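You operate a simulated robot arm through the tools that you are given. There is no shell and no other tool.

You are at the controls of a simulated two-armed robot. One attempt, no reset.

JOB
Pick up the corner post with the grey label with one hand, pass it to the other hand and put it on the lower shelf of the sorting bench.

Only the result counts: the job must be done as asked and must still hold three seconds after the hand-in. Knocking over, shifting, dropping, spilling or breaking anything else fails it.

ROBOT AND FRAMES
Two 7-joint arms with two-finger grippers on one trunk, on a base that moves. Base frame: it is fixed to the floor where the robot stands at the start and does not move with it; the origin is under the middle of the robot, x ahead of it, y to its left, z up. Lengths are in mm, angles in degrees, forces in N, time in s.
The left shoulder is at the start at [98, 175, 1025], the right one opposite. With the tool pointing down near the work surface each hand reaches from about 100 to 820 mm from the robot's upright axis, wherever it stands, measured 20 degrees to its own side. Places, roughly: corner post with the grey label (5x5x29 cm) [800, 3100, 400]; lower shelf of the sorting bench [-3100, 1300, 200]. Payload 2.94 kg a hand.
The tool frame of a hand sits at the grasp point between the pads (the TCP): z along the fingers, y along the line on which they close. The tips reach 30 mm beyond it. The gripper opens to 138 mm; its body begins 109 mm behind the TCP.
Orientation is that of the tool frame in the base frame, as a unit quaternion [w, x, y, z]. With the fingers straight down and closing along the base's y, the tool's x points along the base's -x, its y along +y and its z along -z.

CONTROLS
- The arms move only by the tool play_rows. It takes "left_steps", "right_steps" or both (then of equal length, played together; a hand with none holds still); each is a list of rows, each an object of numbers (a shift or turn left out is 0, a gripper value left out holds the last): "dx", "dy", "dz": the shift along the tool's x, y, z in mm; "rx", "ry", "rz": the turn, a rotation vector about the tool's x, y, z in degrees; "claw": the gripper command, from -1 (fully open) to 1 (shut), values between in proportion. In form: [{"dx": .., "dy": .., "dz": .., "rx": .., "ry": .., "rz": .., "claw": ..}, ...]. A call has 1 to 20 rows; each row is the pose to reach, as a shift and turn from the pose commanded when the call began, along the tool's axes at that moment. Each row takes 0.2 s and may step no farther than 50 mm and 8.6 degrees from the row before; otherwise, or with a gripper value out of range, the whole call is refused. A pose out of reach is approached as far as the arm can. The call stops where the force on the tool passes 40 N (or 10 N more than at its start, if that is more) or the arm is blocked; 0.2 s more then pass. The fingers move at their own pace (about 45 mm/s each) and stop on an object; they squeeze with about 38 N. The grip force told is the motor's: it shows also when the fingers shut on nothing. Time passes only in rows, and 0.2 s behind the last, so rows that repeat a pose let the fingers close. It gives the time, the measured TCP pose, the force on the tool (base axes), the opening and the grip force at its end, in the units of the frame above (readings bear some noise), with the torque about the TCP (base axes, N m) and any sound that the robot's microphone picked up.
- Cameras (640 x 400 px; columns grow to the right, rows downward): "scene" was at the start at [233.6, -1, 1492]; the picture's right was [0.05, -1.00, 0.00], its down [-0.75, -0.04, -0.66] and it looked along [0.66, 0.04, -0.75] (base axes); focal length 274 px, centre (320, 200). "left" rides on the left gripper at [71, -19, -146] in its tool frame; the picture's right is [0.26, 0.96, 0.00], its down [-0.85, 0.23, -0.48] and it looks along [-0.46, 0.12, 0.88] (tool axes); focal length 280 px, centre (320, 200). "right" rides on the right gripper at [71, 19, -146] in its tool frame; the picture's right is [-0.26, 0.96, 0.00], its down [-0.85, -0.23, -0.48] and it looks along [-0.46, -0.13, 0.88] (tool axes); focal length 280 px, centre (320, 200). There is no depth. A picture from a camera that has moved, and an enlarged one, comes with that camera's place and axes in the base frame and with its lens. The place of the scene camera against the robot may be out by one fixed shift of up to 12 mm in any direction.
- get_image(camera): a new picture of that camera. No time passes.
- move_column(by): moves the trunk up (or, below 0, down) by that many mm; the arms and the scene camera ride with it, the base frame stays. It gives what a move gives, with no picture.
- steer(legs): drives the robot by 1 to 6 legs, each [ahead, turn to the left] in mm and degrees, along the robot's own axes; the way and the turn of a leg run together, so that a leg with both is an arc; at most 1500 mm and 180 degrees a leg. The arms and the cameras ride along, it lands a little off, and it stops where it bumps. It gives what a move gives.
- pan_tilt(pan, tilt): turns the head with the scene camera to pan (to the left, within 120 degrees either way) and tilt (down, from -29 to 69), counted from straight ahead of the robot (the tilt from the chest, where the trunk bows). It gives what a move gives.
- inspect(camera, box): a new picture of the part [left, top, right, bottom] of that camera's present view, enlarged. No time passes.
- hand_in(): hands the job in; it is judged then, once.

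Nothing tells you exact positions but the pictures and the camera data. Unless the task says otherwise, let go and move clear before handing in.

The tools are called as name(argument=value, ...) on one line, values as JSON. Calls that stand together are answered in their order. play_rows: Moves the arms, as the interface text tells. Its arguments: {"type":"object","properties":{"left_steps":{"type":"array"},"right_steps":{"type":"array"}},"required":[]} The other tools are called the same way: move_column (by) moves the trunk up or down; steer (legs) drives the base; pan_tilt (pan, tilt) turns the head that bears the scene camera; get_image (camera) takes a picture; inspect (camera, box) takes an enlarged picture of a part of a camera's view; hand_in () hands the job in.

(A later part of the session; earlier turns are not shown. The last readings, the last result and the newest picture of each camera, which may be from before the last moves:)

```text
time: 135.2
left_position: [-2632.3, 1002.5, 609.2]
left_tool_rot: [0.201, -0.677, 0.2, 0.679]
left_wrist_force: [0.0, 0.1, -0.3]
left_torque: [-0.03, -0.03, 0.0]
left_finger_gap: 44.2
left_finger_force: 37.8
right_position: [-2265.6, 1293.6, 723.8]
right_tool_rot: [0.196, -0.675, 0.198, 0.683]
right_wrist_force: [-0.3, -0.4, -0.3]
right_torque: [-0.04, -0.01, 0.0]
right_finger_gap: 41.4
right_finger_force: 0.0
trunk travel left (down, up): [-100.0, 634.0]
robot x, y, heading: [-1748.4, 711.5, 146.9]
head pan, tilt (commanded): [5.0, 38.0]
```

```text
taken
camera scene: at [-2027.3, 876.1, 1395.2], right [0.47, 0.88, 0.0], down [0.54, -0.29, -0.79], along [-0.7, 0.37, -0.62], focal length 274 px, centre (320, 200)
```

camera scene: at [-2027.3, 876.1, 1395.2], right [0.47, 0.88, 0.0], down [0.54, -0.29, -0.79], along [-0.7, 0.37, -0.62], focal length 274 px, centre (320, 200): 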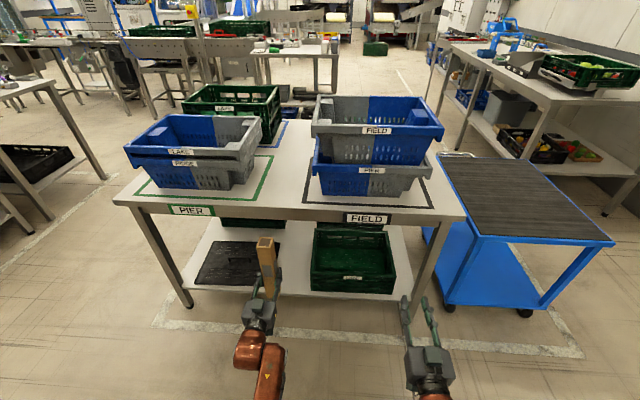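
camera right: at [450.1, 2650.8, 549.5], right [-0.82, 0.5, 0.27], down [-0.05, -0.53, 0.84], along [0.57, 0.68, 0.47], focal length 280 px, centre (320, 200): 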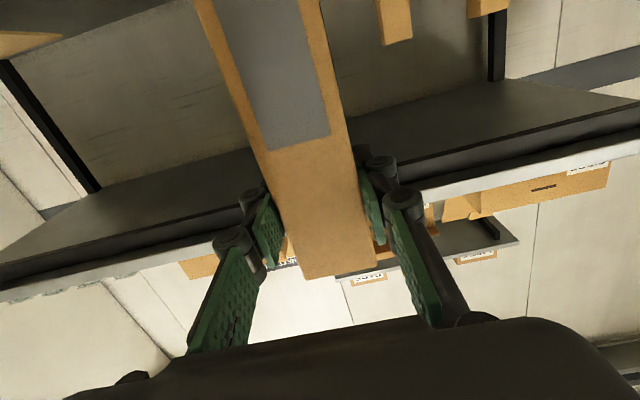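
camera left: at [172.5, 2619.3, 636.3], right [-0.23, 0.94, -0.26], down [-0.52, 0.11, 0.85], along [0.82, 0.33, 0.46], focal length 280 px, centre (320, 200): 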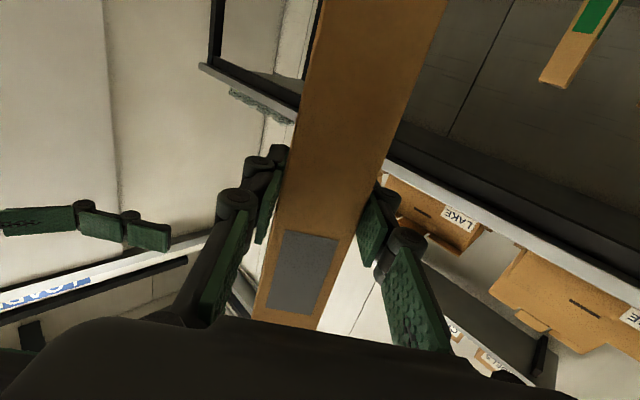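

move_column(by=-90)

pan_tilt(pan=8, tilt=50)

get_image(camera="scene")

```text
time: 136.4
left_position: [-2634.9, 1004.2, 515.9]
left_tool_rot: [-0.198, 0.679, -0.199, -0.678]
left_wrist_force: [1.1, 0.3, 1.0]
left_torque: [0.01, -0.04, -0.01]
left_finger_gap: 44.1
left_finger_force: 37.6
right_position: [-2268.1, 1295.9, 630.2]
right_tool_rot: [0.196, -0.677, 0.199, 0.681]
right_wrist_force: [0.7, -0.3, -0.3]
right_torque: [0.01, 0.01, -0.02]
right_finger_gap: 41.1
right_finger_force: 0.0
trunk travel left (down, up): [-10.0, 724.0]
robot x, y, heading: [-1750.6, 706.3, 147.6]
head pan, tilt (commanded): [5.0, 38.0]
```

```text
time: 137.1
left_position: [-2630.3, 1002.8, 517.7]
left_tool_rot: [0.199, -0.677, 0.199, 0.68]
left_wrist_force: [-0.9, 0.7, 0.3]
left_torque: [0.0, 0.04, -0.01]
left_finger_gap: 44.1
left_finger_force: 38.0
right_position: [-2263.4, 1293.4, 632.0]
right_tool_rot: [0.196, -0.675, 0.198, 0.684]
right_wrist_force: [0.1, 0.1, -0.2]
right_torque: [0.02, 0.0, -0.03]
right_finger_gap: 41.3
right_finger_force: 0.1
trunk travel left (down, up): [-10.0, 724.0]
robot x, y, heading: [-1748.0, 704.1, 147.3]
head pan, tilt (commanded): [8.0, 50.0]
```

```text
taken
camera scene: at [-2102.9, 921.2, 1267.7], right [0.42, 0.91, 0.0], down [0.69, -0.32, -0.64], along [-0.58, 0.27, -0.77], focal length 274 px, centre (320, 200)
```

scene: 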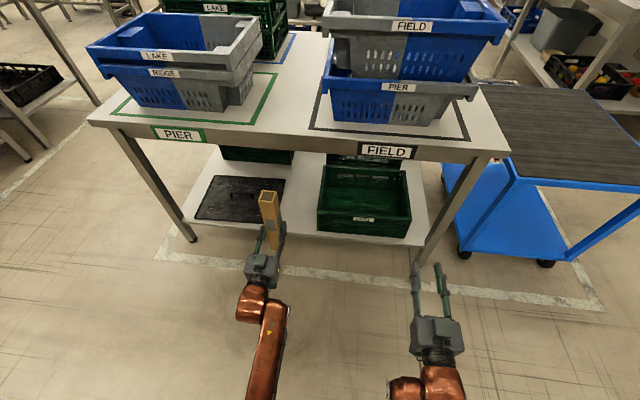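

Both arms followed nicely. Now I lower the left hand to z≈390 (post bottom ≈257) and extend it a little further, still in front of the bench.

play_rows(left_steps=[{"dx": 14, "dz": 8}, {"dx": 28, "dz": 16}, {"dx": 42, "dz": 24}, {"dx": 57, "dz": 32}, {"dx": 71, "dz": 40}, {"dx": 85, "dz": 48}, {"dx": 100, "dz": 55}, {"dx": 114, "dz": 60}, {"dx": 127, "dz": 60}, {"dx": 127, "dz": 60}])

get_image(camera="scene")

get_image(camera="left")

```text
time: 139.3
left_position: [-2686.6, 1036.6, 385.0]
left_tool_rot: [-0.198, 0.681, -0.198, -0.677]
left_wrist_force: [0.1, 0.0, 0.9]
left_torque: [-0.05, -0.06, -0.02]
left_finger_gap: 43.8
left_finger_force: 38.3
right_position: [-2270.2, 1296.4, 631.5]
right_tool_rot: [0.196, -0.676, 0.199, 0.682]
right_wrist_force: [0.6, 0.3, 0.7]
right_torque: [-0.01, -0.07, 0.0]
right_finger_gap: 41.2
right_finger_force: 0.1
trunk travel left (down, up): [-10.0, 724.0]
robot x, y, heading: [-1753.7, 705.2, 147.2]
head pan, tilt (commanded): [8.0, 50.0]
```

```text
taken
camera scene: at [-2145.4, 949.1, 1256.4], right [0.42, 0.91, -0.01], down [0.72, -0.34, -0.61], along [-0.56, 0.25, -0.79], focal length 274 px, centre (320, 200)
```

scene: 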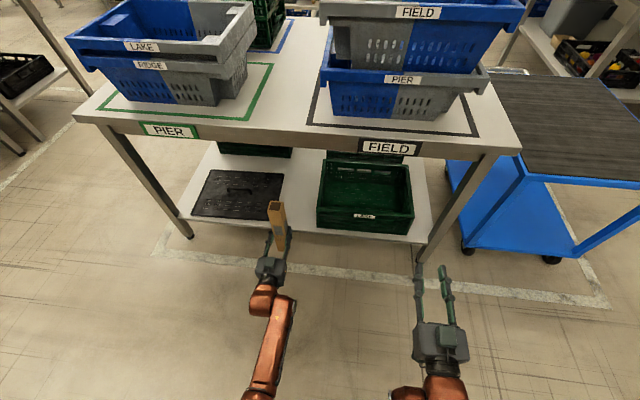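

```text
taken
camera left: at [-2552.5, 974.3, 315.4], right [-0.52, -0.81, -0.26], down [0.27, -0.45, 0.85], along [-0.81, 0.37, 0.45], focal length 280 px, centre (320, 200)
```

left: 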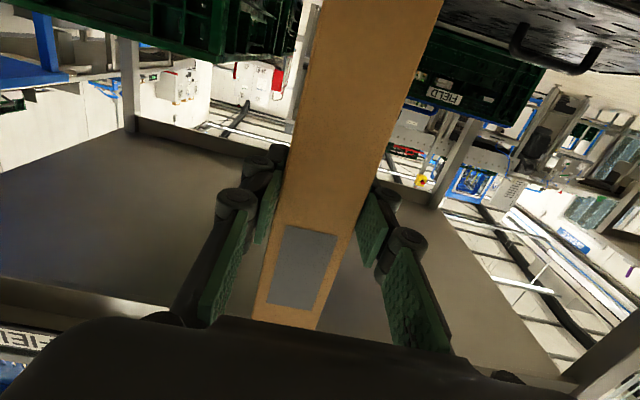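

The whole body leans to help, and the post is level and ready in front of the shelf. Let me check the corridor in the hand camera before driving in.

inspect(camera="left", box=[100, 0, 580, 200])

inspect(camera="scene", box=[170, 130, 450, 305])

```text
1.33 times, centred on (340, 100) of left
camera zoom: at [-2552.5, 974.3, 315.4], right [-0.52, -0.81, -0.26], down [0.27, -0.45, 0.85], along [-0.81, 0.37, 0.45], focal length 374 px, centre (293, 333)
```

zoom: 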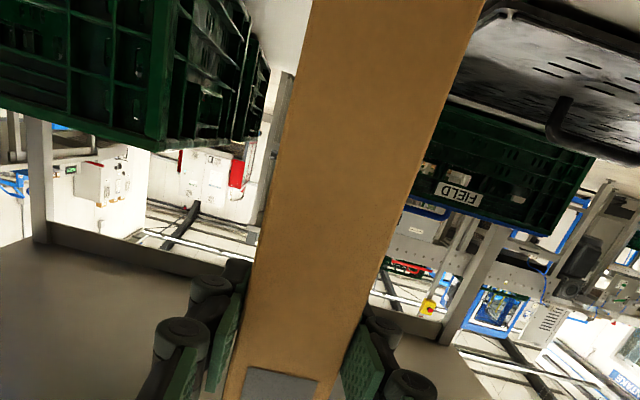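

```text
2.29 times, centred on (310, 218) of scene
camera zoom: at [-2145.4, 949.1, 1256.4], right [0.42, 0.91, -0.01], down [0.72, -0.34, -0.61], along [-0.56, 0.25, -0.79], focal length 625 px, centre (343, 160)
```

zoom: 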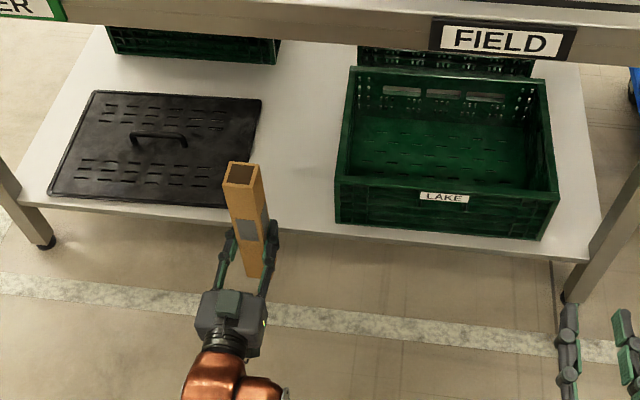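

The hand camera confirms the green crate's edge is about 105 mm right of the hand axis and the lid edge about 90–110 mm left, so straight ahead is the corridor's middle. I drive forward 150 mm first and check.

steer(legs=[[150, 0]])

get_image(camera="left")

get_image(camera="scene")

```text
time: 140.1
left_position: [-2664.0, 1024.1, 442.4]
left_tool_rot: [0.204, -0.656, 0.19, 0.702]
left_wrist_force: [0.9, 0.8, -1.9]
left_torque: [0.09, 0.09, 0.02]
left_finger_gap: 44.1
left_finger_force: 38.0
right_position: [-2240.0, 1279.0, 700.8]
right_tool_rot: [0.209, -0.635, 0.176, 0.722]
right_wrist_force: [-0.5, 0.6, -1.5]
right_torque: [0.01, 0.08, 0.03]
right_finger_gap: 41.7
right_finger_force: 0.0
trunk travel left (down, up): [-10.0, 724.0]
robot x, y, heading: [-1751.9, 711.0, 147.0]
head pan, tilt (commanded): [8.0, 50.0]
stopped in leg 1: the robot was blocked; the commanded pose is now the measured one
```

```text
taken
camera left: at [-2534.3, 965.0, 363.1], right [-0.53, -0.8, -0.26], down [0.33, -0.48, 0.81], along [-0.78, 0.35, 0.52], focal length 280 px, centre (320, 200)
```

left: 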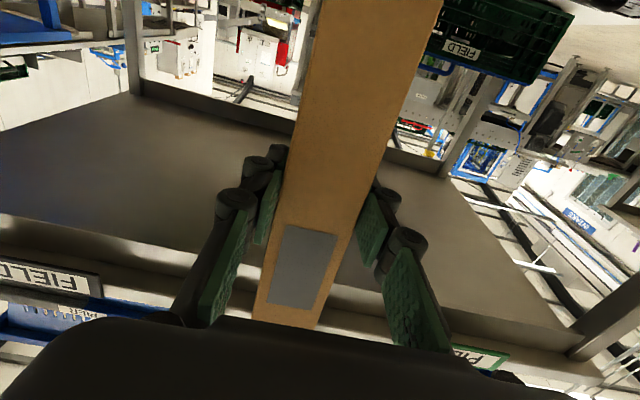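

```text
taken
camera scene: at [-2153.4, 959.1, 1254.1], right [0.42, 0.91, -0.01], down [0.72, -0.34, -0.61], along [-0.55, 0.25, -0.79], focal length 274 px, centre (320, 200)
```

scene: 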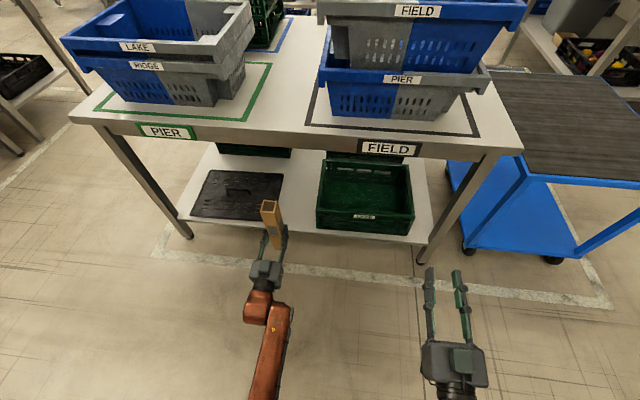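

The drive was refused as blocked right away and both hands shifted up a little, so something about this low leaning posture is at a limit. I'll check the state before doing anything else.

pan_tilt(pan=0, tilt=65)

get_image(camera="scene")

get_image(camera="right")

```text
time: 140.8
left_position: [-2662.8, 1023.5, 450.0]
left_tool_rot: [0.205, -0.653, 0.189, 0.705]
left_wrist_force: [-0.5, 0.0, -0.5]
left_torque: [0.02, 0.03, 0.04]
left_finger_gap: 44.1
left_finger_force: 38.0
right_position: [-2233.0, 1275.7, 687.5]
right_tool_rot: [0.208, -0.644, 0.18, 0.714]
right_wrist_force: [0.0, 0.6, -0.9]
right_torque: [0.05, 0.08, -0.01]
right_finger_gap: 41.5
right_finger_force: 0.1
trunk travel left (down, up): [-10.0, 724.0]
robot x, y, heading: [-1755.7, 707.5, 146.9]
head pan, tilt (commanded): [0.0, 65.0]
```

```text
taken
camera scene: at [-2089.1, 928.8, 1249.1], right [0.54, 0.84, 0.0], down [0.76, -0.49, -0.42], along [-0.36, 0.23, -0.91], focal length 274 px, centre (320, 200)
```

scene: 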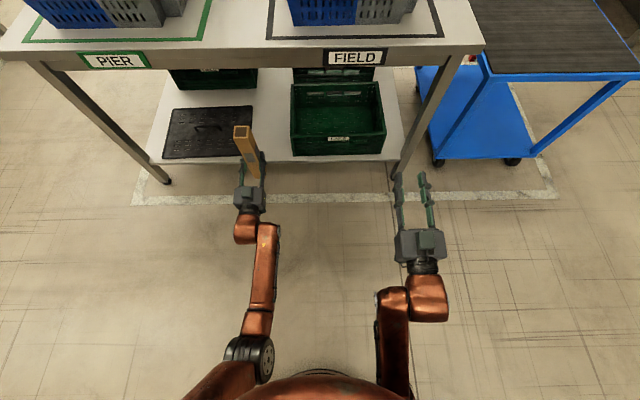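

```text
taken
camera right: at [-2125.4, 1187.6, 600.0], right [-0.49, -0.84, 0.25], down [0.59, -0.11, 0.8], along [-0.64, 0.54, 0.55], focal length 280 px, centre (320, 200)
```

right: 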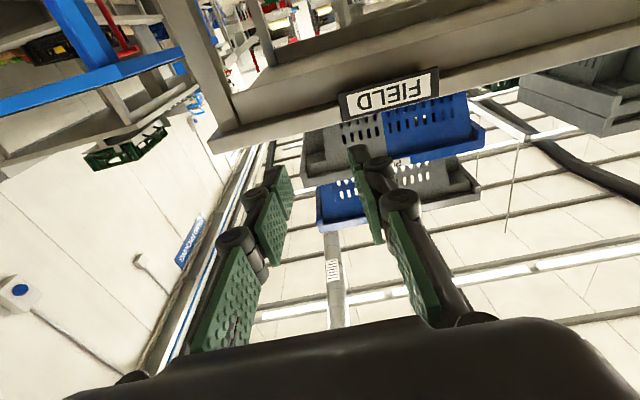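

pan_tilt(pan=0, tilt=60)

play_rows(left_steps=[{"dx": 0}, {"dx": 0}, {"dx": 0}])

```text
time: 141.5
left_position: [-2664.0, 1022.8, 449.0]
left_tool_rot: [0.205, -0.653, 0.189, 0.704]
left_wrist_force: [-0.8, -0.2, 0.1]
left_torque: [-0.03, -0.01, -0.02]
left_finger_gap: 44.2
left_finger_force: 38.0
right_position: [-2234.1, 1275.9, 690.9]
right_tool_rot: [0.209, -0.643, 0.182, 0.715]
right_wrist_force: [-0.3, 0.6, 0.4]
right_torque: [0.0, 0.01, -0.03]
right_finger_gap: 41.3
right_finger_force: 0.0
trunk travel left (down, up): [-10.0, 724.0]
robot x, y, heading: [-1757.4, 708.2, 147.1]
head pan, tilt (commanded): [0.0, 60.0]
```

```text
time: 142.3
left_position: [-2664.4, 1024.5, 446.9]
left_tool_rot: [0.205, -0.654, 0.189, 0.704]
left_wrist_force: [-0.8, 0.4, -0.4]
left_torque: [-0.01, -0.01, 0.04]
left_finger_gap: 44.4
left_finger_force: 38.7
right_position: [-2234.2, 1276.1, 689.2]
right_tool_rot: [0.208, -0.643, 0.182, 0.715]
right_wrist_force: [-0.5, -1.0, -0.1]
right_torque: [0.02, -0.01, 0.01]
right_finger_gap: 41.5
right_finger_force: 0.1
trunk travel left (down, up): [-10.0, 724.0]
robot x, y, heading: [-1753.4, 714.7, 147.1]
head pan, tilt (commanded): [0.0, 60.0]
```

The body is stable now but both hands are pitched up a few degrees; the very low, stretched posture overloads the lean. I'll raise the trunk 90 mm, and use a less extreme posture for driving in.

move_column(by=90)

get_image(camera="scene")

```text
time: 143.6
left_position: [-2662.9, 1022.0, 535.9]
left_tool_rot: [0.206, -0.654, 0.189, 0.703]
left_wrist_force: [0.4, -0.4, -0.3]
left_torque: [0.0, 0.0, 0.01]
left_finger_gap: 44.3
left_finger_force: 38.4
right_position: [-2235.1, 1274.4, 778.8]
right_tool_rot: [0.207, -0.642, 0.183, 0.715]
right_wrist_force: [-0.1, -0.7, 0.2]
right_torque: [0.01, 0.0, -0.01]
right_finger_gap: 41.4
right_finger_force: 0.0
trunk travel left (down, up): [-100.0, 634.0]
robot x, y, heading: [-1756.0, 711.4, 147.3]
head pan, tilt (commanded): [0.0, 60.0]
```

```text
taken
camera scene: at [-2013.5, 875.9, 1364.7], right [0.54, 0.84, 0.0], down [0.73, -0.47, -0.5], along [-0.42, 0.27, -0.87], focal length 274 px, centre (320, 200)
```

scene: 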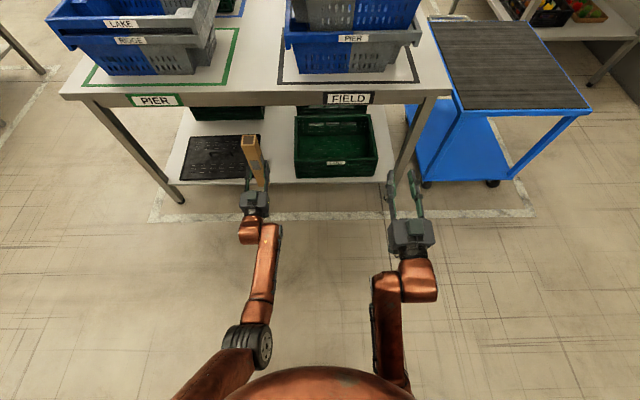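

Trunk is up 90 mm. Now I set the left hand level at about 840 ahead and z≈405, and swing the right hand out to the right side so it keeps well away from the bench.

play_rows(left_steps=[{"dx": 10.3, "dy": 0, "dz": -8.5, "ry": 0.35}, {"dx": 20.7, "dy": 0, "dz": -17, "ry": 0.7}, {"dx": 31, "dy": 0, "dz": -25.6, "ry": 1.05}, {"dx": 41.3, "dy": 0, "dz": -34, "ry": 1.4}, {"dx": 51.6, "dy": 0.5, "dz": -42.7, "ry": 1.75}, {"dx": 62, "dy": 0.5, "dz": -51.2, "ry": 2.1}, {"dx": 72.3, "dy": 0.5, "dz": -59.7, "ry": 2.45}, {"dx": 82.6, "dy": 0.5, "dz": -68.3, "ry": 2.8}, {"dx": 93, "dy": 1, "dz": -76.8, "ry": 3.15}, {"dx": 103.3, "dy": 1, "dz": -85.3, "ry": 3.5}, {"dx": 113.6, "dy": 1, "dz": -93.9, "ry": 3.85}, {"dx": 123.9, "dy": 1, "dz": -102.4, "ry": 4.2}, {"dx": 123.9, "dy": 1, "dz": -102.4, "ry": 4.2}], right_steps=[{"dx": -1.4, "dy": -23.7, "dz": -13.6}, {"dx": -2.8, "dy": -47.3, "dz": -27.1}, {"dx": -4.1, "dy": -71, "dz": -40.7}, {"dx": -5.5, "dy": -94.6, "dz": -54.2}, {"dx": -6.9, "dy": -118.3, "dz": -67.8}, {"dx": -8.3, "dy": -142, "dz": -81.3}, {"dx": -9.6, "dy": -165.6, "dz": -94.9}, {"dx": -11, "dy": -189.3, "dz": -108.4}, {"dx": -12.4, "dy": -213, "dz": -122}, {"dx": -13.8, "dy": -236.6, "dz": -135.5}, {"dx": -15.1, "dy": -260.2, "dz": -149}, {"dx": -16.5, "dy": -283.9, "dz": -162.6}, {"dx": -16.5, "dy": -283.9, "dz": -162.6}])

get_image(camera="scene")

```text
time: 146.3
left_position: [-2586.0, 972.1, 406.4]
left_tool_rot: [0.199, -0.679, 0.196, 0.679]
left_wrist_force: [1.0, 0.1, -0.3]
left_torque: [-0.02, -0.01, 0.0]
left_finger_gap: 44.0
left_finger_force: 38.1
right_position: [-1946.1, 1428.9, 780.6]
right_tool_rot: [0.206, -0.642, 0.181, 0.716]
right_wrist_force: [0.8, -0.5, 0.6]
right_torque: [0.01, 0.01, -0.04]
right_finger_gap: 41.3
right_finger_force: 0.0
trunk travel left (down, up): [-100.0, 634.0]
robot x, y, heading: [-1751.0, 711.9, 147.2]
head pan, tilt (commanded): [0.0, 60.0]
```

```text
taken
camera scene: at [-2012.9, 876.2, 1365.0], right [0.54, 0.84, 0.0], down [0.73, -0.47, -0.5], along [-0.42, 0.27, -0.87], focal length 274 px, centre (320, 200)
```

scene: 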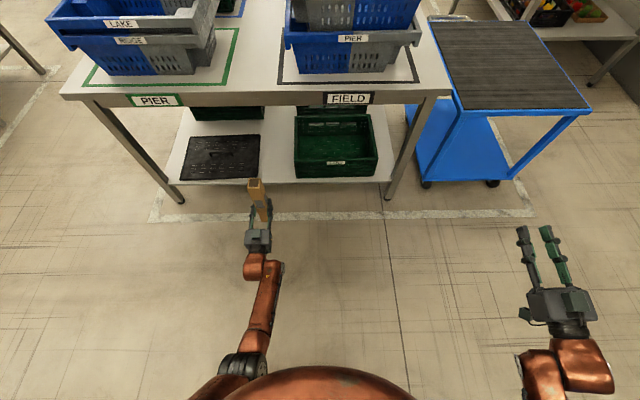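

Stable now: the left hand is level at z≈406, directly in line with the corridor (372 mm to go). Driving forward 270 mm, then checking.

steer(legs=[[270, 0]])

get_image(camera="left")

get_image(camera="scene")

```text
time: 148.3
left_position: [-2817.0, 1118.6, 406.8]
left_tool_rot: [-0.199, 0.679, -0.196, -0.679]
left_wrist_force: [-0.7, -0.8, 0.3]
left_torque: [-0.02, -0.04, 0.01]
left_finger_gap: 44.1
left_finger_force: 37.7
right_position: [-2176.8, 1575.3, 780.5]
right_tool_rot: [0.206, -0.642, 0.181, 0.716]
right_wrist_force: [0.2, 0.6, -1.0]
right_torque: [0.01, 0.04, -0.02]
right_finger_gap: 41.3
right_finger_force: 0.0
trunk travel left (down, up): [-100.0, 634.0]
robot x, y, heading: [-1981.9, 861.5, 147.3]
head pan, tilt (commanded): [0.0, 60.0]
```

```text
taken
camera left: at [-2682.4, 1056.6, 335.8], right [-0.52, -0.81, -0.26], down [0.28, -0.45, 0.85], along [-0.81, 0.36, 0.46], focal length 280 px, centre (320, 200)
```

left: 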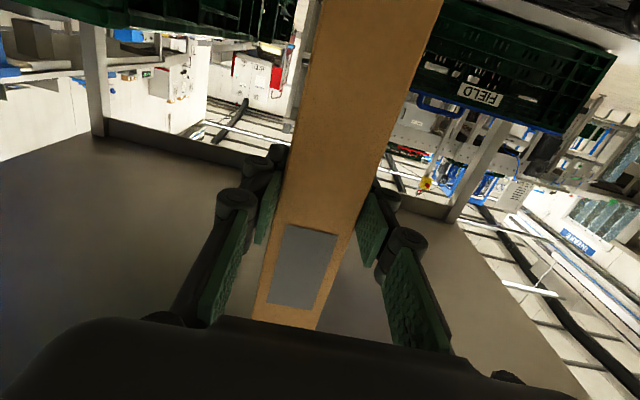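

```text
taken
camera scene: at [-2242.8, 1023.8, 1365.0], right [0.54, 0.84, 0.0], down [0.73, -0.47, -0.5], along [-0.42, 0.27, -0.87], focal length 274 px, centre (320, 200)
```

scene: 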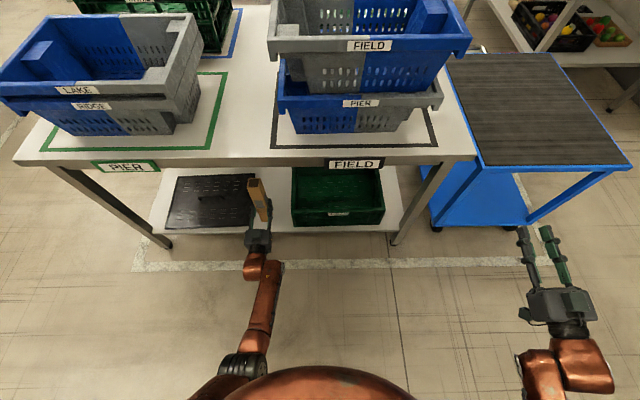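

inspect(camera="left", box=[60, 0, 640, 160])

inspect(camera="scene", box=[150, 150, 410, 300])

```text
1.10 times, centred on (350, 80) of left
camera zoom: at [-2682.4, 1056.6, 335.8], right [-0.52, -0.81, -0.26], down [0.28, -0.45, 0.85], along [-0.81, 0.36, 0.46], focal length 309 px, centre (287, 332)
```

zoom: 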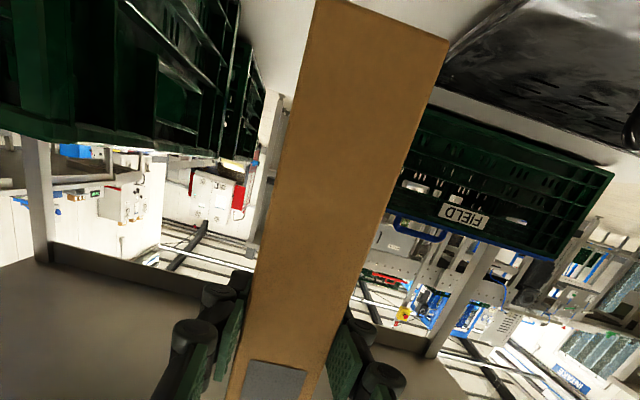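

```text
2.46 times, centred on (280, 225) of scene
camera zoom: at [-2242.8, 1023.8, 1365.0], right [0.54, 0.84, 0.0], down [0.73, -0.47, -0.5], along [-0.42, 0.27, -0.87], focal length 673 px, centre (418, 138)
```

zoom: 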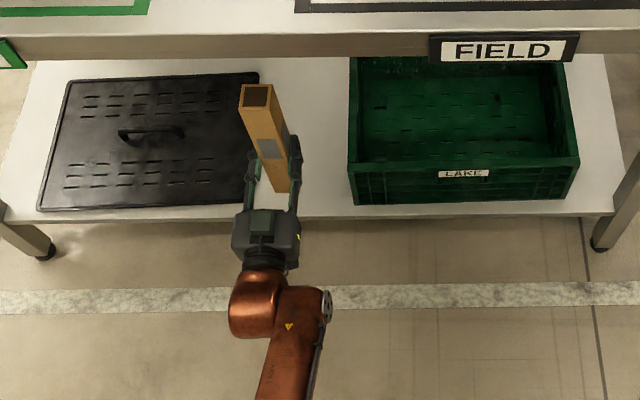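

The post is in the mouth of the corridor. I want to check whether the post is tilted in the grip, so I look closely at its edges in the hand camera.

inspect(camera="left", box=[300, 0, 460, 100])

inspect(camera="left", box=[240, 220, 400, 340])

inspect(camera="scene", box=[230, 160, 300, 240])

```text
4.00 times, centred on (380, 50) of left
camera zoom: at [-2682.4, 1056.6, 335.8], right [-0.52, -0.81, -0.26], down [0.28, -0.45, 0.85], along [-0.81, 0.36, 0.46], focal length 1122 px, centre (80, 800)
```

zoom: 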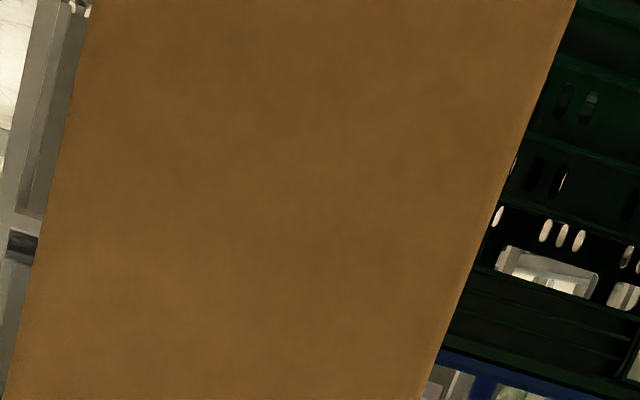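

```text
3.33 times, centred on (320, 280) of left
camera zoom: at [-2682.4, 1056.6, 335.8], right [-0.52, -0.81, -0.26], down [0.28, -0.45, 0.85], along [-0.81, 0.36, 0.46], focal length 935 px, centre (320, -67)
```

zoom: 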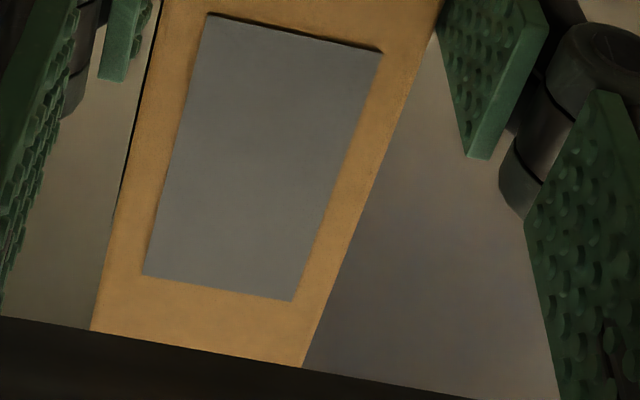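

```text
5.00 times, centred on (265, 200) of scene
camera zoom: at [-2242.8, 1023.8, 1365.0], right [0.54, 0.84, 0.0], down [0.73, -0.47, -0.5], along [-0.42, 0.27, -0.87], focal length 1368 px, centre (595, 200)
```

zoom: 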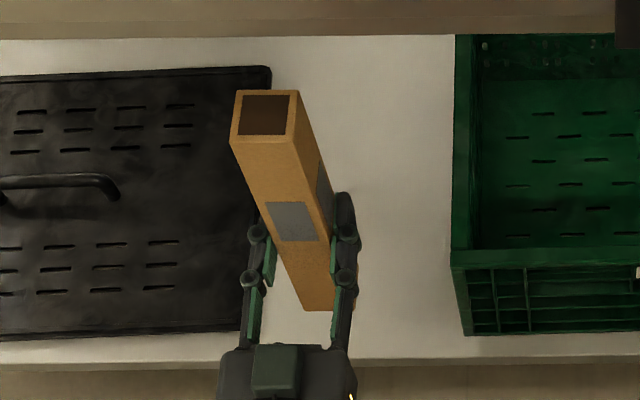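

inspect(camera="left", box=[290, 0, 490, 10])

inspect(camera="left", box=[200, 0, 500, 40])

```text
3.20 times, centred on (390, 5) of left
camera zoom: at [-2682.4, 1056.6, 335.8], right [-0.52, -0.81, -0.26], down [0.28, -0.45, 0.85], along [-0.81, 0.36, 0.46], focal length 897 px, centre (96, 824)
```

zoom: 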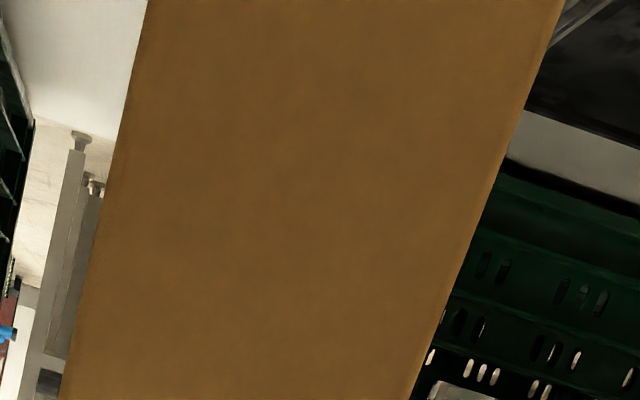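

```text
2.13 times, centred on (350, 20) of left
camera zoom: at [-2682.4, 1056.6, 335.8], right [-0.52, -0.81, -0.26], down [0.28, -0.45, 0.85], along [-0.81, 0.36, 0.46], focal length 598 px, centre (256, 584)
```

zoom: 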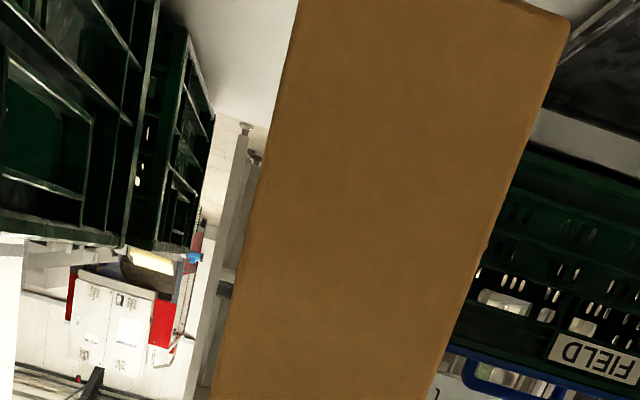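

The post leans about 3° in the grip (bottom forward), so I pitch the hand down 3° to stand it upright, then drive the last 98 mm into the corridor.

play_rows(left_steps=[{"ry": 1}, {"ry": 2}, {"ry": 3}, {"ry": 3}])

steer(legs=[[98, 0]])

get_image(camera="scene")

inspect(camera="scene", box=[200, 160, 340, 260])

get_image(camera="left")

```text
time: 149.3
left_position: [-2816.5, 1118.2, 406.5]
left_tool_rot: [-0.193, 0.697, -0.201, -0.661]
left_wrist_force: [-0.6, 0.4, -0.5]
left_torque: [0.02, -0.02, -0.01]
left_finger_gap: 43.8
left_finger_force: 37.9
right_position: [-2176.0, 1576.3, 780.2]
right_tool_rot: [0.205, -0.643, 0.181, 0.715]
right_wrist_force: [0.0, 1.3, -0.5]
right_torque: [0.03, -0.01, 0.0]
right_finger_gap: 41.5
right_finger_force: 0.1
trunk travel left (down, up): [-100.0, 634.0]
robot x, y, heading: [-1986.9, 860.4, 147.3]
head pan, tilt (commanded): [0.0, 60.0]
```

```text
time: 150.4
left_position: [-2900.0, 1171.9, 405.2]
left_tool_rot: [-0.192, 0.698, -0.2, -0.66]
left_wrist_force: [0.7, 0.4, -0.3]
left_torque: [0.07, 0.11, -0.06]
left_finger_gap: 44.1
left_finger_force: 38.1
right_position: [-2261.1, 1629.4, 778.9]
right_tool_rot: [0.205, -0.643, 0.182, 0.715]
right_wrist_force: [-0.7, 0.5, -1.5]
right_torque: [0.08, 0.11, -0.03]
right_finger_gap: 41.2
right_finger_force: 0.0
trunk travel left (down, up): [-100.0, 634.0]
robot x, y, heading: [-2068.5, 911.5, 147.1]
head pan, tilt (commanded): [0.0, 60.0]
```

```text
taken
camera scene: at [-2327.6, 1078.2, 1364.4], right [0.54, 0.84, 0.0], down [0.73, -0.47, -0.5], along [-0.42, 0.27, -0.87], focal length 274 px, centre (320, 200)
```

scene: 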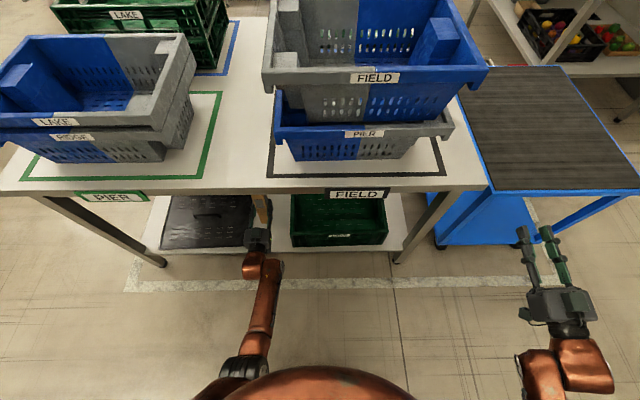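

```text
4.00 times, centred on (270, 210) of scene
camera zoom: at [-2327.6, 1078.2, 1364.4], right [0.54, 0.84, 0.0], down [0.73, -0.47, -0.5], along [-0.42, 0.27, -0.87], focal length 1094 px, centre (520, 160)
```

zoom: 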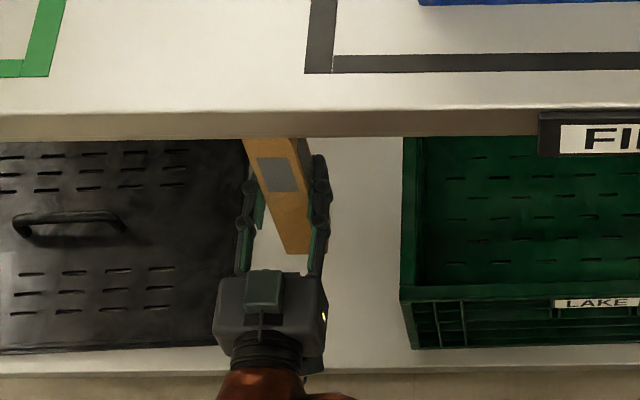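

```text
taken
camera left: at [-2762.5, 1107.5, 342.0], right [-0.5, -0.82, -0.26], down [0.24, -0.43, 0.87], along [-0.83, 0.38, 0.41], focal length 280 px, centre (320, 200)
```

left: 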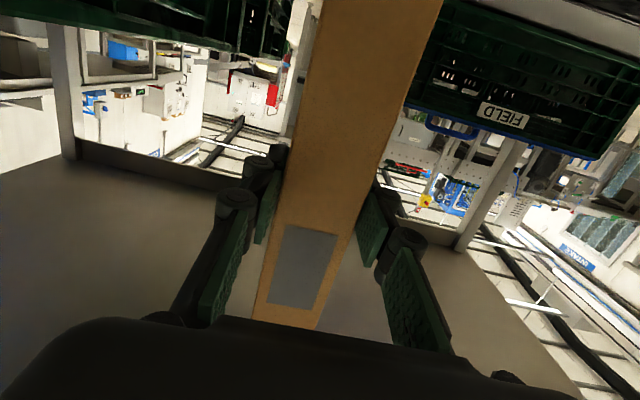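

The post is centred between lid and crate, over bare shelf, with its bottom about 80 mm above it. I lower the trunk 45 mm and check.

move_column(by=-45)

get_image(camera="scene")

inspect(camera="left", box=[200, 0, 500, 40])

```text
time: 151.3
left_position: [-2900.3, 1170.9, 361.7]
left_tool_rot: [-0.193, 0.697, -0.2, -0.661]
left_wrist_force: [0.3, -0.3, 0.4]
left_torque: [-0.03, -0.04, 0.05]
left_finger_gap: 44.5
left_finger_force: 38.3
right_position: [-2260.7, 1628.1, 735.6]
right_tool_rot: [0.206, -0.642, 0.182, 0.716]
right_wrist_force: [0.6, -1.4, 0.6]
right_torque: [-0.01, 0.02, 0.02]
right_finger_gap: 41.6
right_finger_force: 0.0
trunk travel left (down, up): [-55.0, 679.0]
robot x, y, heading: [-2068.2, 914.2, 147.4]
head pan, tilt (commanded): [0.0, 60.0]
```

```text
taken
camera scene: at [-2365.5, 1102.2, 1311.4], right [0.54, 0.84, 0.0], down [0.73, -0.47, -0.5], along [-0.42, 0.27, -0.87], focal length 274 px, centre (320, 200)
```

scene: 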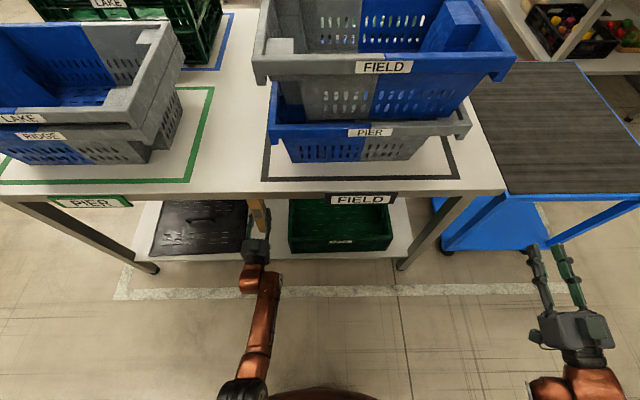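

```text
2.13 times, centred on (350, 20) of left
camera zoom: at [-2762.4, 1107.4, 299.3], right [-0.5, -0.82, -0.26], down [0.24, -0.43, 0.87], along [-0.83, 0.38, 0.41], focal length 598 px, centre (256, 584)
```

zoom: 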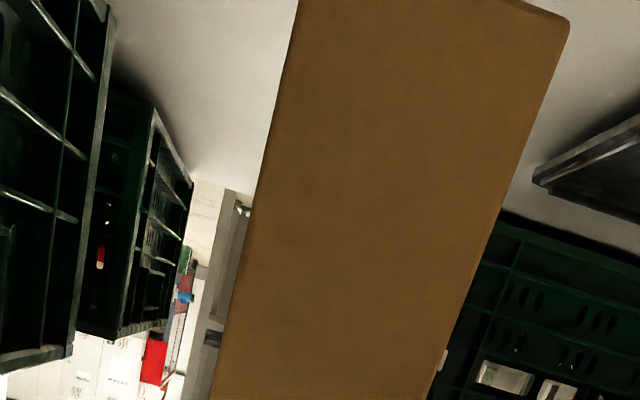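

Stable; TCP z≈362. Now I lower with the arm in small steps, watching the wrist force for contact.

play_rows(left_steps=[{"dx": 4, "dz": 0.2}, {"dx": 8, "dz": 0.4}, {"dx": 12, "dz": 0.6}, {"dx": 16, "dz": 0.8}, {"dx": 20, "dz": 1.05}, {"dx": 20, "dz": 1.05}])

```text
time: 152.7
left_position: [-2899.6, 1171.7, 340.5]
left_tool_rot: [-0.193, 0.697, -0.201, -0.661]
left_wrist_force: [-0.1, -1.0, 0.3]
left_torque: [0.0, -0.06, -0.02]
left_finger_gap: 44.2
left_finger_force: 38.0
right_position: [-2260.9, 1629.1, 735.1]
right_tool_rot: [0.206, -0.642, 0.182, 0.716]
right_wrist_force: [0.5, -0.2, -0.6]
right_torque: [-0.01, 0.03, -0.01]
right_finger_gap: 41.3
right_finger_force: 0.0
trunk travel left (down, up): [-55.0, 679.0]
robot x, y, heading: [-2067.6, 912.5, 147.3]
head pan, tilt (commanded): [0.0, 60.0]
```

play_rows(left_steps=[{"dx": 2, "dz": 0.1}, {"dx": 4, "dz": 0.2}, {"dx": 6, "dz": 0.3}, {"dx": 6, "dz": 0.3}])

inspect(camera="left", box=[200, 0, 500, 40])

```text
time: 153.7
left_position: [-2900.6, 1172.4, 335.9]
left_tool_rot: [-0.193, 0.697, -0.201, -0.661]
left_wrist_force: [-0.6, -0.6, 0.1]
left_torque: [0.0, 0.02, 0.02]
left_finger_gap: 44.1
left_finger_force: 38.3
right_position: [-2260.0, 1629.4, 735.2]
right_tool_rot: [0.205, -0.643, 0.182, 0.715]
right_wrist_force: [-0.2, -0.2, 0.0]
right_torque: [0.01, 0.0, -0.02]
right_finger_gap: 41.5
right_finger_force: 0.1
trunk travel left (down, up): [-55.0, 679.0]
robot x, y, heading: [-2069.3, 913.6, 147.3]
head pan, tilt (commanded): [0.0, 60.0]
```

```text
2.13 times, centred on (350, 20) of left
camera zoom: at [-2762.1, 1107.5, 271.9], right [-0.5, -0.82, -0.26], down [0.24, -0.43, 0.87], along [-0.83, 0.38, 0.41], focal length 598 px, centre (256, 584)
```

zoom: 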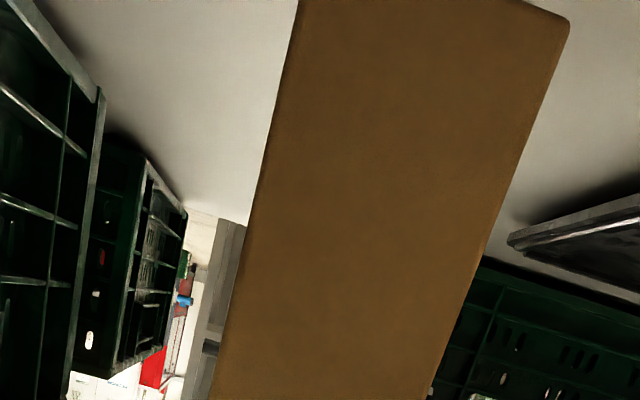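

No contact yet at z≈336. I continue down in fine steps.

play_rows(left_steps=[{"dx": 2, "dz": 0.1}, {"dx": 4, "dz": 0.2}, {"dx": 6, "dz": 0.3}, {"dx": 8, "dz": 0.4}, {"dx": 8, "dz": 0.4}])

inspect(camera="left", box=[200, 0, 500, 40])

```text
time: 154.9
left_position: [-2899.0, 1170.9, 326.9]
left_tool_rot: [-0.193, 0.697, -0.201, -0.661]
left_wrist_force: [-0.3, -0.2, 0.7]
left_torque: [0.03, -0.03, -0.01]
left_finger_gap: 44.3
left_finger_force: 38.6
right_position: [-2260.3, 1629.0, 735.9]
right_tool_rot: [0.206, -0.642, 0.182, 0.715]
right_wrist_force: [1.0, -0.2, 0.1]
right_torque: [-0.02, -0.01, -0.01]
right_finger_gap: 41.5
right_finger_force: 0.3
trunk travel left (down, up): [-55.0, 679.0]
robot x, y, heading: [-2066.3, 911.1, 147.1]
head pan, tilt (commanded): [0.0, 60.0]
```

```text
2.13 times, centred on (350, 20) of left
camera zoom: at [-2762.1, 1107.2, 263.9], right [-0.5, -0.82, -0.26], down [0.24, -0.43, 0.87], along [-0.83, 0.38, 0.41], focal length 598 px, centre (256, 584)
```

zoom: 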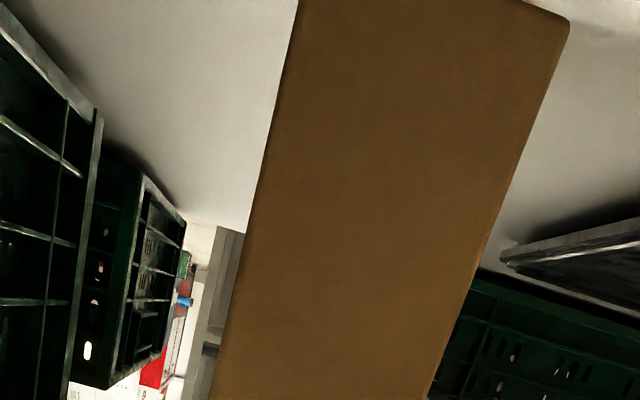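

play_rows(left_steps=[{"dx": 1.5, "dz": 0.1}, {"dx": 3, "dz": 0.15}, {"dx": 4.5, "dz": 0.2}, {"dx": 6, "dz": 0.3}, {"dx": 6, "dz": 0.3}])

inspect(camera="left", box=[290, 0, 490, 10])

```text
time: 156.1
left_position: [-2898.7, 1171.2, 321.8]
left_tool_rot: [-0.193, 0.697, -0.201, -0.661]
left_wrist_force: [-0.2, 0.3, -0.6]
left_torque: [0.0, 0.0, 0.01]
left_finger_gap: 44.2
left_finger_force: 37.7
right_position: [-2260.5, 1629.0, 735.8]
right_tool_rot: [0.206, -0.643, 0.182, 0.715]
right_wrist_force: [-0.2, 0.4, -0.2]
right_torque: [0.0, -0.03, -0.04]
right_finger_gap: 41.3
right_finger_force: 0.0
trunk travel left (down, up): [-55.0, 679.0]
robot x, y, heading: [-2067.6, 913.0, 147.4]
head pan, tilt (commanded): [0.0, 60.0]
```

```text
3.20 times, centred on (390, 5) of left
camera zoom: at [-2762.0, 1107.5, 258.2], right [-0.5, -0.82, -0.26], down [0.24, -0.43, 0.87], along [-0.83, 0.38, 0.41], focal length 897 px, centre (96, 824)
```

zoom: 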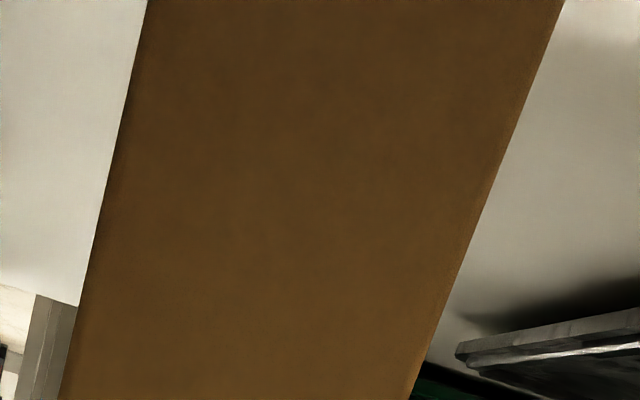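

play_rows(left_steps=[{"dx": 1.5, "dz": 0.1}, {"dx": 3, "dz": 0.15}, {"dx": 4.5, "dz": 0.2}, {"dx": 4.5, "dz": 0.2}])

inspect(camera="left", box=[60, 0, 640, 20])

```text
time: 157.1
left_position: [-2899.5, 1172.1, 320.1]
left_tool_rot: [-0.194, 0.695, -0.201, -0.662]
left_wrist_force: [0.1, -0.4, 8.2]
left_torque: [-0.1, 0.24, -0.01]
left_finger_gap: 44.1
left_finger_force: 38.3
right_position: [-2259.7, 1628.7, 735.3]
right_tool_rot: [0.206, -0.642, 0.182, 0.716]
right_wrist_force: [1.2, 1.6, -0.2]
right_torque: [0.0, -0.04, -0.03]
right_finger_gap: 41.3
right_finger_force: 0.1
trunk travel left (down, up): [-55.0, 679.0]
robot x, y, heading: [-2064.8, 915.2, 147.1]
head pan, tilt (commanded): [0.0, 60.0]
```

```text
1.10 times, centred on (350, 10) of left
camera zoom: at [-2762.9, 1108.3, 255.8], right [-0.51, -0.82, -0.26], down [0.24, -0.43, 0.87], along [-0.83, 0.38, 0.42], focal length 309 px, centre (287, 410)
```

zoom: 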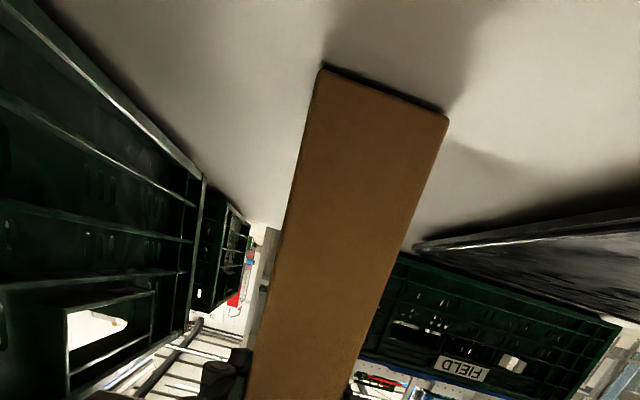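

Contact: 8 N upward at TCP z≈320, with the torque showing the far-left bottom corner touching first (post slightly over-tilted by 1–2°). I lift 4 mm, trim the tilt a little, and lower again.

play_rows(left_steps=[{"dx": -3}, {"dx": -6}, {"dx": -6, "ry": -0.9, "rz": 0.3}, {"dx": -6, "ry": -1.8, "rz": 0.6}, {"dx": -6, "ry": -1.8, "rz": 0.6}])

inspect(camera="left", box=[60, 0, 640, 20])

```text
time: 158.3
left_position: [-2898.1, 1171.7, 322.2]
left_tool_rot: [-0.193, 0.686, -0.202, -0.672]
left_wrist_force: [-0.3, 0.4, 0.0]
left_torque: [0.01, -0.01, 0.02]
left_finger_gap: 44.0
left_finger_force: 38.2
right_position: [-2258.7, 1630.3, 735.4]
right_tool_rot: [0.206, -0.643, 0.182, 0.715]
right_wrist_force: [-0.3, -0.8, 0.2]
right_torque: [0.02, 0.02, 0.02]
right_finger_gap: 41.2
right_finger_force: 0.1
trunk travel left (down, up): [-55.0, 679.0]
robot x, y, heading: [-2065.0, 916.5, 147.2]
head pan, tilt (commanded): [0.0, 60.0]
```

```text
1.10 times, centred on (350, 10) of left
camera zoom: at [-2763.9, 1107.9, 254.6], right [-0.51, -0.82, -0.26], down [0.27, -0.43, 0.86], along [-0.82, 0.37, 0.44], focal length 309 px, centre (287, 410)
```

zoom: 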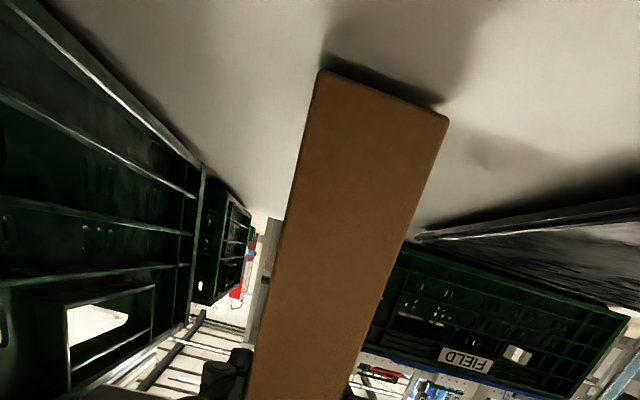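

play_rows(left_steps=[{"dx": 1}, {"dx": 2}, {"dx": 3, "dz": 0.1}, {"dx": 3, "dz": 0.1}])

play_rows(left_steps=[{"dx": 1}, {"dx": 2}, {"dx": 2}])

inspect(camera="left", box=[60, 0, 640, 20])

```text
time: 159.3
left_position: [-2899.7, 1171.2, 318.8]
left_tool_rot: [-0.193, 0.685, -0.201, -0.673]
left_wrist_force: [-0.6, 0.1, -0.4]
left_torque: [-0.01, 0.03, 0.0]
left_finger_gap: 44.2
left_finger_force: 38.8
right_position: [-2260.4, 1628.8, 735.5]
right_tool_rot: [0.206, -0.642, 0.182, 0.715]
right_wrist_force: [0.0, 0.7, 0.8]
right_torque: [0.03, 0.01, -0.01]
right_finger_gap: 41.6
right_finger_force: 0.0
trunk travel left (down, up): [-55.0, 679.0]
robot x, y, heading: [-2069.8, 913.8, 147.0]
head pan, tilt (commanded): [0.0, 60.0]
```

```text
time: 160.1
left_position: [-2901.2, 1171.6, 318.0]
left_tool_rot: [-0.193, 0.684, -0.202, -0.673]
left_wrist_force: [0.4, -0.4, 3.4]
left_torque: [0.12, 0.04, -0.02]
left_finger_gap: 44.0
left_finger_force: 37.9
right_position: [-2260.2, 1628.2, 735.5]
right_tool_rot: [0.207, -0.642, 0.183, 0.716]
right_wrist_force: [1.0, 0.7, 0.1]
right_torque: [-0.02, 0.01, 0.01]
right_finger_gap: 41.3
right_finger_force: 0.1
trunk travel left (down, up): [-55.0, 679.0]
robot x, y, heading: [-2064.9, 915.8, 147.2]
head pan, tilt (commanded): [0.0, 60.0]
```

```text
1.10 times, centred on (350, 10) of left
camera zoom: at [-2764.7, 1108.2, 250.8], right [-0.51, -0.82, -0.25], down [0.27, -0.44, 0.86], along [-0.82, 0.37, 0.44], focal length 309 px, centre (287, 410)
```

zoom: 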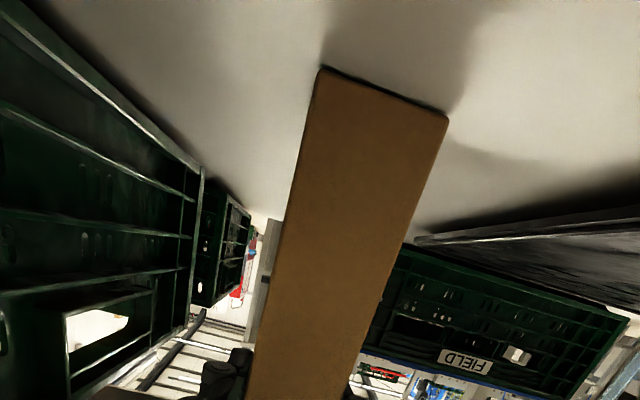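

Contact again (3.4 N), now at the far edge only; a further 1° of pitch trim should seat it flat.

play_rows(left_steps=[{"dx": -3}, {"dx": -3, "ry": -0.6, "rz": -0.15}, {"dx": -3, "ry": -1.2, "rz": -0.25}, {"dx": -3, "ry": -1.2, "rz": -0.25}])

play_rows(left_steps=[{"dx": 1}, {"dx": 2}, {"dx": 3}, {"dx": 4}, {"dx": 4}])

inspect(camera="left", box=[60, 0, 640, 20])

```text
time: 161.1
left_position: [-2898.8, 1170.9, 319.7]
left_tool_rot: [0.197, -0.679, 0.198, 0.679]
left_wrist_force: [-0.5, -0.1, 0.8]
left_torque: [0.04, -0.01, -0.02]
left_finger_gap: 44.1
left_finger_force: 37.7
right_position: [-2261.2, 1628.6, 735.7]
right_tool_rot: [0.206, -0.643, 0.182, 0.715]
right_wrist_force: [-0.3, -0.6, 0.5]
right_torque: [-0.01, -0.03, 0.01]
right_finger_gap: 41.6
right_finger_force: 0.0
trunk travel left (down, up): [-55.0, 679.0]
robot x, y, heading: [-2065.3, 912.5, 147.3]
head pan, tilt (commanded): [0.0, 60.0]
```

```text
time: 162.3
left_position: [-2900.0, 1171.5, 318.3]
left_tool_rot: [0.196, -0.677, 0.198, 0.681]
left_wrist_force: [1.4, -1.4, 6.3]
left_torque: [-0.01, -0.22, 0.01]
left_finger_gap: 44.0
left_finger_force: 37.8
right_position: [-2259.7, 1627.8, 735.3]
right_tool_rot: [0.206, -0.642, 0.182, 0.715]
right_wrist_force: [0.1, 0.2, -0.4]
right_torque: [-0.03, 0.0, 0.03]
right_finger_gap: 41.5
right_finger_force: 0.2
trunk travel left (down, up): [-55.0, 679.0]
robot x, y, heading: [-2064.0, 916.4, 147.2]
head pan, tilt (commanded): [0.0, 60.0]
```

```text
1.10 times, centred on (350, 10) of left
camera zoom: at [-2765.9, 1109.5, 247.4], right [-0.52, -0.82, -0.26], down [0.28, -0.45, 0.85], along [-0.81, 0.37, 0.46], focal length 309 px, centre (287, 410)
```

zoom: 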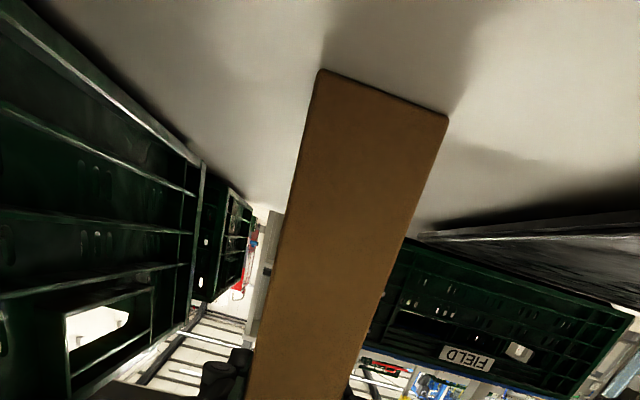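

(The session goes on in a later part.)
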